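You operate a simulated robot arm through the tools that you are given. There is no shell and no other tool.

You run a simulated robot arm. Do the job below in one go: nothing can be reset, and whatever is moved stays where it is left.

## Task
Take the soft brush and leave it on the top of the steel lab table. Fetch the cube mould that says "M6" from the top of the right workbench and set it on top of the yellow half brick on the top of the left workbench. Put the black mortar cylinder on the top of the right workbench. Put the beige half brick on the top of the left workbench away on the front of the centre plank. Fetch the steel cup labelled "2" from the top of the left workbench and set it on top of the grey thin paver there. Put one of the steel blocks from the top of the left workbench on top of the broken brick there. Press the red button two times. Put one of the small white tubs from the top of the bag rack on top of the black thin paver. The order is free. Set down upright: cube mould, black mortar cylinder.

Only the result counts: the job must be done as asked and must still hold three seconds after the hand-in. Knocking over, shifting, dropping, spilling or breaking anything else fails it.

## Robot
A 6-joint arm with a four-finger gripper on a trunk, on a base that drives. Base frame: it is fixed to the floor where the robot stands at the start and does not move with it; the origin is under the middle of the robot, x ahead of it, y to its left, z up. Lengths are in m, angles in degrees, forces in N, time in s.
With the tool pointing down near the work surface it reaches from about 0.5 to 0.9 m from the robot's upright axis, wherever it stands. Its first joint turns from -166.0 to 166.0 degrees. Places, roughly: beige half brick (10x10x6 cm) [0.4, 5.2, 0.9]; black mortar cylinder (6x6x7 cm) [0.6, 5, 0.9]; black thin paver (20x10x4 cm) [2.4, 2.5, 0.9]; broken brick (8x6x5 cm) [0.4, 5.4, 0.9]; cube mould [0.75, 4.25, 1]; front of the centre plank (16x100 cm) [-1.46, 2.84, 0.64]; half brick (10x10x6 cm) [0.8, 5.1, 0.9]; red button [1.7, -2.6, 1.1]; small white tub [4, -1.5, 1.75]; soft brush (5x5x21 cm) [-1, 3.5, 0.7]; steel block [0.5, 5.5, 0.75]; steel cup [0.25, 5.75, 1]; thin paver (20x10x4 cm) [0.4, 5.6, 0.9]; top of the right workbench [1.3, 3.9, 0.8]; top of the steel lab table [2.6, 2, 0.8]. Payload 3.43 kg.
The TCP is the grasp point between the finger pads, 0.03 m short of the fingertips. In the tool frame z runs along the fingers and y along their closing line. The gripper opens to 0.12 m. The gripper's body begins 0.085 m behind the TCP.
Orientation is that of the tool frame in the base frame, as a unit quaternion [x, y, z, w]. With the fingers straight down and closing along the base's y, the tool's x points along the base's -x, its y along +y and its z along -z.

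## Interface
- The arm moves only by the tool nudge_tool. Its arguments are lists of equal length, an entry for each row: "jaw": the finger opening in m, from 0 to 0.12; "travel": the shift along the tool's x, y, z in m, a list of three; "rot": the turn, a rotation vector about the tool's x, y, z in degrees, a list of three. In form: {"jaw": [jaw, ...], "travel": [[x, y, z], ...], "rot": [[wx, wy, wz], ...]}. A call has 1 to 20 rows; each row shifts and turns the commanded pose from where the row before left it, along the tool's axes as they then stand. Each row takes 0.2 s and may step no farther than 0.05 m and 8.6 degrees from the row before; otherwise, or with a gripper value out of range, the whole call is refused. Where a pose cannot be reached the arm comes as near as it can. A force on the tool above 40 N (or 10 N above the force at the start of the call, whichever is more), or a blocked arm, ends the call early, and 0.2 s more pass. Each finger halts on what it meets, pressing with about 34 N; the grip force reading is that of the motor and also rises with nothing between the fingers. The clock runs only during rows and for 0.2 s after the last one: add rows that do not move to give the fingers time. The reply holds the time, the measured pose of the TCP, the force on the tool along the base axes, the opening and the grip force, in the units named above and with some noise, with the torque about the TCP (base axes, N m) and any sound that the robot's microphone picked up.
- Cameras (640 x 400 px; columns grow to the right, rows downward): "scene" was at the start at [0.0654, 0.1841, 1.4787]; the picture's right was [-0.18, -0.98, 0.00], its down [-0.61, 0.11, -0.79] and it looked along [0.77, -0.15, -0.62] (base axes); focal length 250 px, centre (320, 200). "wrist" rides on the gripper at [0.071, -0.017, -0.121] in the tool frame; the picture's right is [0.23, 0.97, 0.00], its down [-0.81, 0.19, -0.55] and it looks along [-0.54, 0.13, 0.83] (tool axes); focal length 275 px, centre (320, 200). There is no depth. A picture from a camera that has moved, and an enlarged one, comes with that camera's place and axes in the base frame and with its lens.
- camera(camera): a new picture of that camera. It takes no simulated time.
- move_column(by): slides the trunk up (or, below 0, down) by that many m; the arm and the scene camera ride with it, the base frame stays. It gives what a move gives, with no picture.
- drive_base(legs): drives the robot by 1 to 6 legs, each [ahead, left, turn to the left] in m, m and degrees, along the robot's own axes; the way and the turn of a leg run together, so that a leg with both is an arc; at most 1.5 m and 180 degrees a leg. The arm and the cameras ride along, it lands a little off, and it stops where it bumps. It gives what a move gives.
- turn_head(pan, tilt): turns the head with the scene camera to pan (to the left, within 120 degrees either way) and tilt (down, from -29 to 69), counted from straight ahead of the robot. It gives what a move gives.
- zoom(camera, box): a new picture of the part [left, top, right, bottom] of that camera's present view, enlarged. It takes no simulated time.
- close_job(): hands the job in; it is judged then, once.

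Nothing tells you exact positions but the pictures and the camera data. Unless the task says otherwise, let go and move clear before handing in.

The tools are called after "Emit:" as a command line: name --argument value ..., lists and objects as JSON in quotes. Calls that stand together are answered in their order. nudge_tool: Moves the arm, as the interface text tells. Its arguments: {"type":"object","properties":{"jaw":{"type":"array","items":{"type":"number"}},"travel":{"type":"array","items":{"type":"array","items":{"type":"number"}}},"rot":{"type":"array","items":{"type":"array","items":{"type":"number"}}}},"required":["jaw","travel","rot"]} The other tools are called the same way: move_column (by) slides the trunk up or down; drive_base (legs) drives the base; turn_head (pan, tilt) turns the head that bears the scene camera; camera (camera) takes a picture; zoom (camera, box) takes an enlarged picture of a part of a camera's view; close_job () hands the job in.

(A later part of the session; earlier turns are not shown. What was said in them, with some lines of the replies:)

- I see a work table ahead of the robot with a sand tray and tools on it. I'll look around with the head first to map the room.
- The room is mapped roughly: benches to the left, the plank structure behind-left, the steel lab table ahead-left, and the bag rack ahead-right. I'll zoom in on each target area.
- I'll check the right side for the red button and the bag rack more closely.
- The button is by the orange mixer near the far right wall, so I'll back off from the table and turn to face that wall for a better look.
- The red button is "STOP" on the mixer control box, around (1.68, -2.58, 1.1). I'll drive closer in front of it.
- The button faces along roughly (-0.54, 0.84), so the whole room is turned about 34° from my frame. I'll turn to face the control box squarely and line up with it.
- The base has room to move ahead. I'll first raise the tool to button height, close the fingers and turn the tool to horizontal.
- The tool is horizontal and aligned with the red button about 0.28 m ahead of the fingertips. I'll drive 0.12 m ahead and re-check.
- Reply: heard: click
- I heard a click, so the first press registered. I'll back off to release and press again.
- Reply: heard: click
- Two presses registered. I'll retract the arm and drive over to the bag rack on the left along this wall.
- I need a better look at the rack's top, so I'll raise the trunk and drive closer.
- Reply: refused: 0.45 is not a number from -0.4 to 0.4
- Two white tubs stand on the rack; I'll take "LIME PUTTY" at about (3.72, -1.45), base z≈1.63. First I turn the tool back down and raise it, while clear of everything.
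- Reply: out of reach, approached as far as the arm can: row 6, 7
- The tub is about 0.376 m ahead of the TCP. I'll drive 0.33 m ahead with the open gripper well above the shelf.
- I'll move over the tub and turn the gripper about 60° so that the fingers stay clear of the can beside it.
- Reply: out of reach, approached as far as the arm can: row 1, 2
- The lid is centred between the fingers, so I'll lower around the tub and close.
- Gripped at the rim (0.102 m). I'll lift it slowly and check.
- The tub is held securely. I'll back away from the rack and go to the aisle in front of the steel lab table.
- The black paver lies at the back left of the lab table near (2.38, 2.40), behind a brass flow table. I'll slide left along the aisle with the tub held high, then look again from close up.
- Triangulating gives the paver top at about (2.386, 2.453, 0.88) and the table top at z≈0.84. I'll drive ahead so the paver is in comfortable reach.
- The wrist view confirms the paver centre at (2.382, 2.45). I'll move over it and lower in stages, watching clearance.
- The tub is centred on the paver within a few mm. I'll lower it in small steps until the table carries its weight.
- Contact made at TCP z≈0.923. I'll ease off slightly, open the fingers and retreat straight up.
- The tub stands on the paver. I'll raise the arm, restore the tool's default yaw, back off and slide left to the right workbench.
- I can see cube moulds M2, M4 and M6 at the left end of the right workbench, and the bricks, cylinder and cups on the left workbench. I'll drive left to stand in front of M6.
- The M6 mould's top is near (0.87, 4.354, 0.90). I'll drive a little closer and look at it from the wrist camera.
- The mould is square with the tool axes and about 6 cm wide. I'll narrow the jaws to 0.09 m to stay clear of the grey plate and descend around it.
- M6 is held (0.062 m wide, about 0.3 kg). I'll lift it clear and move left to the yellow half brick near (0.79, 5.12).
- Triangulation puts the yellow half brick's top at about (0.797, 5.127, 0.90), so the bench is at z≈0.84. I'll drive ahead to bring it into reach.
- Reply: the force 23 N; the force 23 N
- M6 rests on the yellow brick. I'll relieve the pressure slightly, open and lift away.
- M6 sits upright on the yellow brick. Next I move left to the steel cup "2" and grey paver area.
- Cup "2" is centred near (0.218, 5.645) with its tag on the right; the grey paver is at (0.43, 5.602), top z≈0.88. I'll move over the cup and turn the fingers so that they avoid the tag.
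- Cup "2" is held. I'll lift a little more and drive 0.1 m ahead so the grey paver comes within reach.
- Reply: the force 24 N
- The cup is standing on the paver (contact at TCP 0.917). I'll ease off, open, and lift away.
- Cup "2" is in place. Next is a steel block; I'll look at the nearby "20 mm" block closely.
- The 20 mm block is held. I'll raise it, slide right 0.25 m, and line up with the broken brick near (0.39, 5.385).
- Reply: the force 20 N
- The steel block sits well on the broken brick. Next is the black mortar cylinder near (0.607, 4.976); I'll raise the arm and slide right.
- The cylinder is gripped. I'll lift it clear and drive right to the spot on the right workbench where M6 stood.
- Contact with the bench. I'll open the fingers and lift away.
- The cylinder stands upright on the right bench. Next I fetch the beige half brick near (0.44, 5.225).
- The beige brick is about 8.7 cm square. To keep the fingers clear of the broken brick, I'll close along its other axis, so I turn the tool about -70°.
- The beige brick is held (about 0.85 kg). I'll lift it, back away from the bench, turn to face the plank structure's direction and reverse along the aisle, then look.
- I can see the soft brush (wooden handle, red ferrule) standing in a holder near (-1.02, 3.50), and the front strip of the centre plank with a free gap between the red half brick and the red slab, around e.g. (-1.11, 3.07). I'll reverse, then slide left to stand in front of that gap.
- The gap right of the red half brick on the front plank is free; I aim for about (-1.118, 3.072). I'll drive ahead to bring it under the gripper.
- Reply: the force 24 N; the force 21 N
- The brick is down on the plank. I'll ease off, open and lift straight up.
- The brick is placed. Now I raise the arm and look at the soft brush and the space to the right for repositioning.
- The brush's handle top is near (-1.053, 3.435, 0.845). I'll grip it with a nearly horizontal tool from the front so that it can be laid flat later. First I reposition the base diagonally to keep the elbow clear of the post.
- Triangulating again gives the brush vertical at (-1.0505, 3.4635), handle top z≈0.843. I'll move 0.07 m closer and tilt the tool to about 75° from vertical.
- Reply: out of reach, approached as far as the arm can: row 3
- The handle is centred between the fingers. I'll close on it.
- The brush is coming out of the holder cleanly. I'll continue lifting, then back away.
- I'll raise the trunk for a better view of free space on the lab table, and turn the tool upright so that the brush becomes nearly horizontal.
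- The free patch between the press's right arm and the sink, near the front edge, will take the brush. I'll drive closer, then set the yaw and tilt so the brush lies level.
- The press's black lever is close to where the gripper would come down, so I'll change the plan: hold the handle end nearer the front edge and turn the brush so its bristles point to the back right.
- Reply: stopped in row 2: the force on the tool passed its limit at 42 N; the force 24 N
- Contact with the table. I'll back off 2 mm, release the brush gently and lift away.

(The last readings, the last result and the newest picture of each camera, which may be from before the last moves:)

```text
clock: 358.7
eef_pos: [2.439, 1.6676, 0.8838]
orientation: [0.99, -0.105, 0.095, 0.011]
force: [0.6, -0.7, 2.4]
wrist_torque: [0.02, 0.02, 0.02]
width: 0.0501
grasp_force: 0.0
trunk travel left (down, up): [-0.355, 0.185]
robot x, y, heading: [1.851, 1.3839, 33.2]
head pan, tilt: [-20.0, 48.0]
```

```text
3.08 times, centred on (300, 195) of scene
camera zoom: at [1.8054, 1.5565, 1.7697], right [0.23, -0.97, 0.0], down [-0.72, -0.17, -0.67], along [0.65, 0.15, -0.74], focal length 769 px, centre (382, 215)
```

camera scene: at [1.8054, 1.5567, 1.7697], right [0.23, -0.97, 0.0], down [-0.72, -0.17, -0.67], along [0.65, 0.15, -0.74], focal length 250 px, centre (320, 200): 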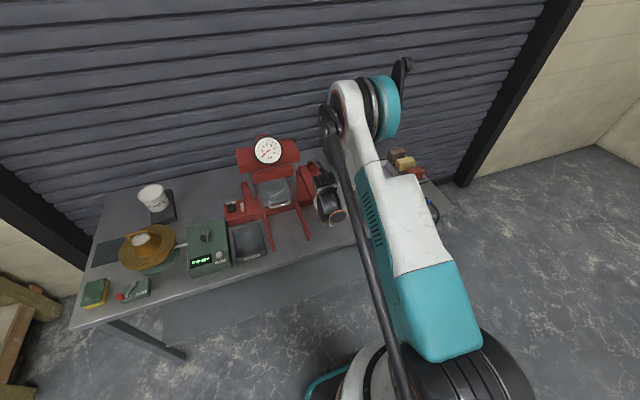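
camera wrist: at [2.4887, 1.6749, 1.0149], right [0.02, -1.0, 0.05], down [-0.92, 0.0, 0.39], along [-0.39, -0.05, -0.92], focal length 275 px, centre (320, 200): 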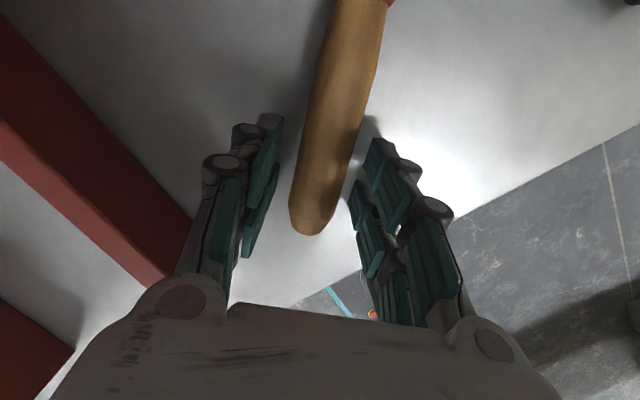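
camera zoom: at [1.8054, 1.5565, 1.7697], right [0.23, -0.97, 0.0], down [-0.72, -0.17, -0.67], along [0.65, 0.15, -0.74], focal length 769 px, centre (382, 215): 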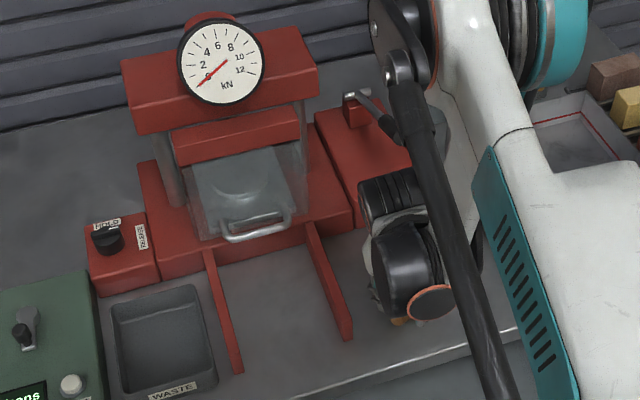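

Emit:
nudge_tool --jaw '[0.05, 0.05, 0.05, 0.05, 0.05, 0.05, 0.05]' --travel '[[0.0019, 0, -0.0098], [0.0057, 0, -0.0294], [0.0086, 0, -0.0441], [0.0086, 0, -0.0441], [0.0086, 0, -0.0441], [0.0086, 0, -0.0441], [0.0086, 0, -0.0441]]' --rot '[[0, 0, 0], [0, 0, 0], [0, 0, 0], [0, 0, 0], [0, 0, 0], [0, 0, 0], [0, 0, 0]]'

Emit:
camera --camera "wrist"

Emit:
drive_base --legs '[[-0.45, 0, 0]]'

Emit:
turn_head --pan 0 --tilt 40

Emit:
camera --camera "scene"

Emit:
zoom --camera "scene" --box '[210, 120, 470, 240]'

```text
clock: 360.3
eef_pos: [2.4418, 1.6671, 1.1514]
orientation: [0.99, -0.105, 0.095, 0.01]
force: [0.3, 0.4, -0.1]
wrist_torque: [0.05, 0.02, 0.0]
width: 0.0501
grasp_force: 0.1
trunk travel left (down, up): [-0.355, 0.185]
robot x, y, heading: [1.8509, 1.3856, 33.3]
head pan, tilt: [-20.0, 48.0]
```

```text
taken
camera wrist: at [2.4919, 1.6742, 1.2833], right [0.02, -1.0, 0.04], down [-0.92, 0.0, 0.39], along [-0.39, -0.05, -0.92], focal length 275 px, centre (320, 200)
```

wrist: 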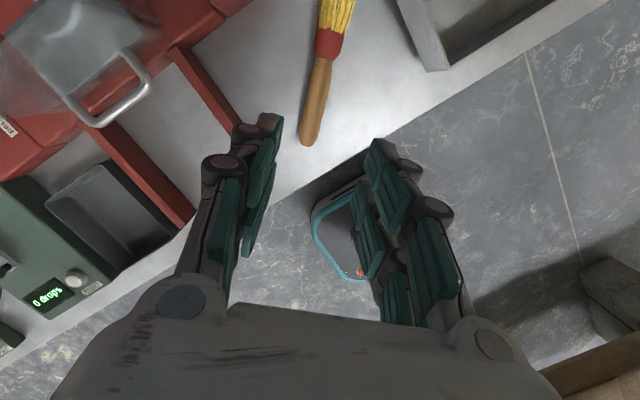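

```text
clock: 363.0
eef_pos: [2.0702, 1.4267, 1.1501]
orientation: [0.99, -0.104, 0.095, 0.011]
force: [-1.1, -1.3, -0.4]
wrist_torque: [0.06, -0.03, 0.01]
width: 0.05
grasp_force: 0.0
trunk travel left (down, up): [-0.355, 0.185]
robot x, y, heading: [1.4801, 1.1393, 33.1]
head pan, tilt: [-20.0, 48.0]
```

```text
clock: 363.8
eef_pos: [2.071, 1.4263, 1.1511]
orientation: [0.99, -0.104, 0.095, 0.011]
force: [0.0, -0.2, 0.0]
wrist_torque: [0.0, -0.01, 0.0]
width: 0.0501
grasp_force: 0.2
trunk travel left (down, up): [-0.355, 0.185]
robot x, y, heading: [1.4817, 1.1407, 33.0]
head pan, tilt: [0.0, 40.0]
```

```text
taken
camera scene: at [1.4282, 1.3433, 1.7811], right [0.55, -0.84, 0.0], down [-0.54, -0.35, -0.77], along [0.64, 0.42, -0.64], focal length 250 px, centre (320, 200)
```

scene: 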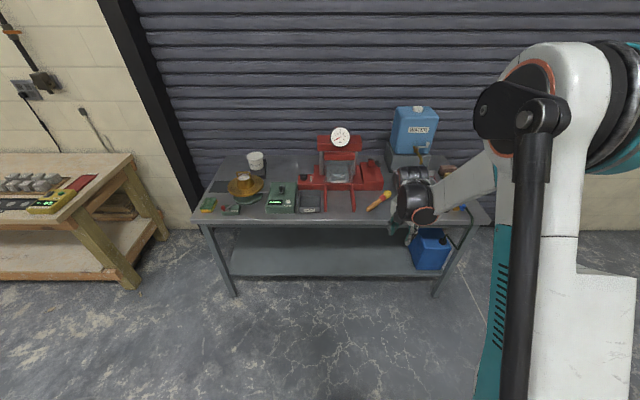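

```text
2.46 times, centred on (340, 180) of scene
camera zoom: at [1.4282, 1.3433, 1.7811], right [0.55, -0.84, 0.0], down [-0.54, -0.35, -0.77], along [0.64, 0.42, -0.64], focal length 615 px, centre (271, 249)
```

zoom: 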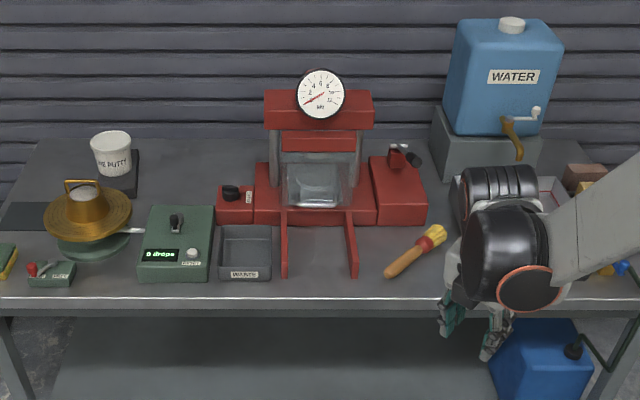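

All eight parts are done. The brush lies on the lab table, M6 is on the yellow brick and the cylinder is on the right bench. The beige brick is on the front of the centre plank, cup "2" on the grey paver, the steel block on the broken brick and the tub on the black paver, and the button was pressed twice. The gripper is empty and clear, so I hand the job in.

Emit:
close_job

```text
The job is handed in.
```

I've handed the job in with all eight parts done. Each placement looked right in the pictures I took afterwards, but I haven't seen the judge's result.

- **Red button:** pressed twice; I heard a click on each press.
- **White tub:** the "LIME PUTTY" tub from the bag rack stands on the black thin paver on the steel lab table.
- **Cube mould M6:** upright on the yellow half brick on the left workbench. It sits towards the back of the brick, with its base on the brick as far as I could see.
- **Steel cup "2":** on the grey thin paver.
- **Steel block:** the "20 mm" block is on the broken brick.
- **Black mortar cylinder:** upright on the right workbench, where M6 stood.
- **Beige half brick:** on the front of the centre plank, between the red half brick and the red slab.
- **Soft brush:** lying flat on the steel lab table, near the front edge between the press and the sink.

I saw nothing else knocked over or shifted. Before handing in, I had let go of everything and the arm was clear of the table.
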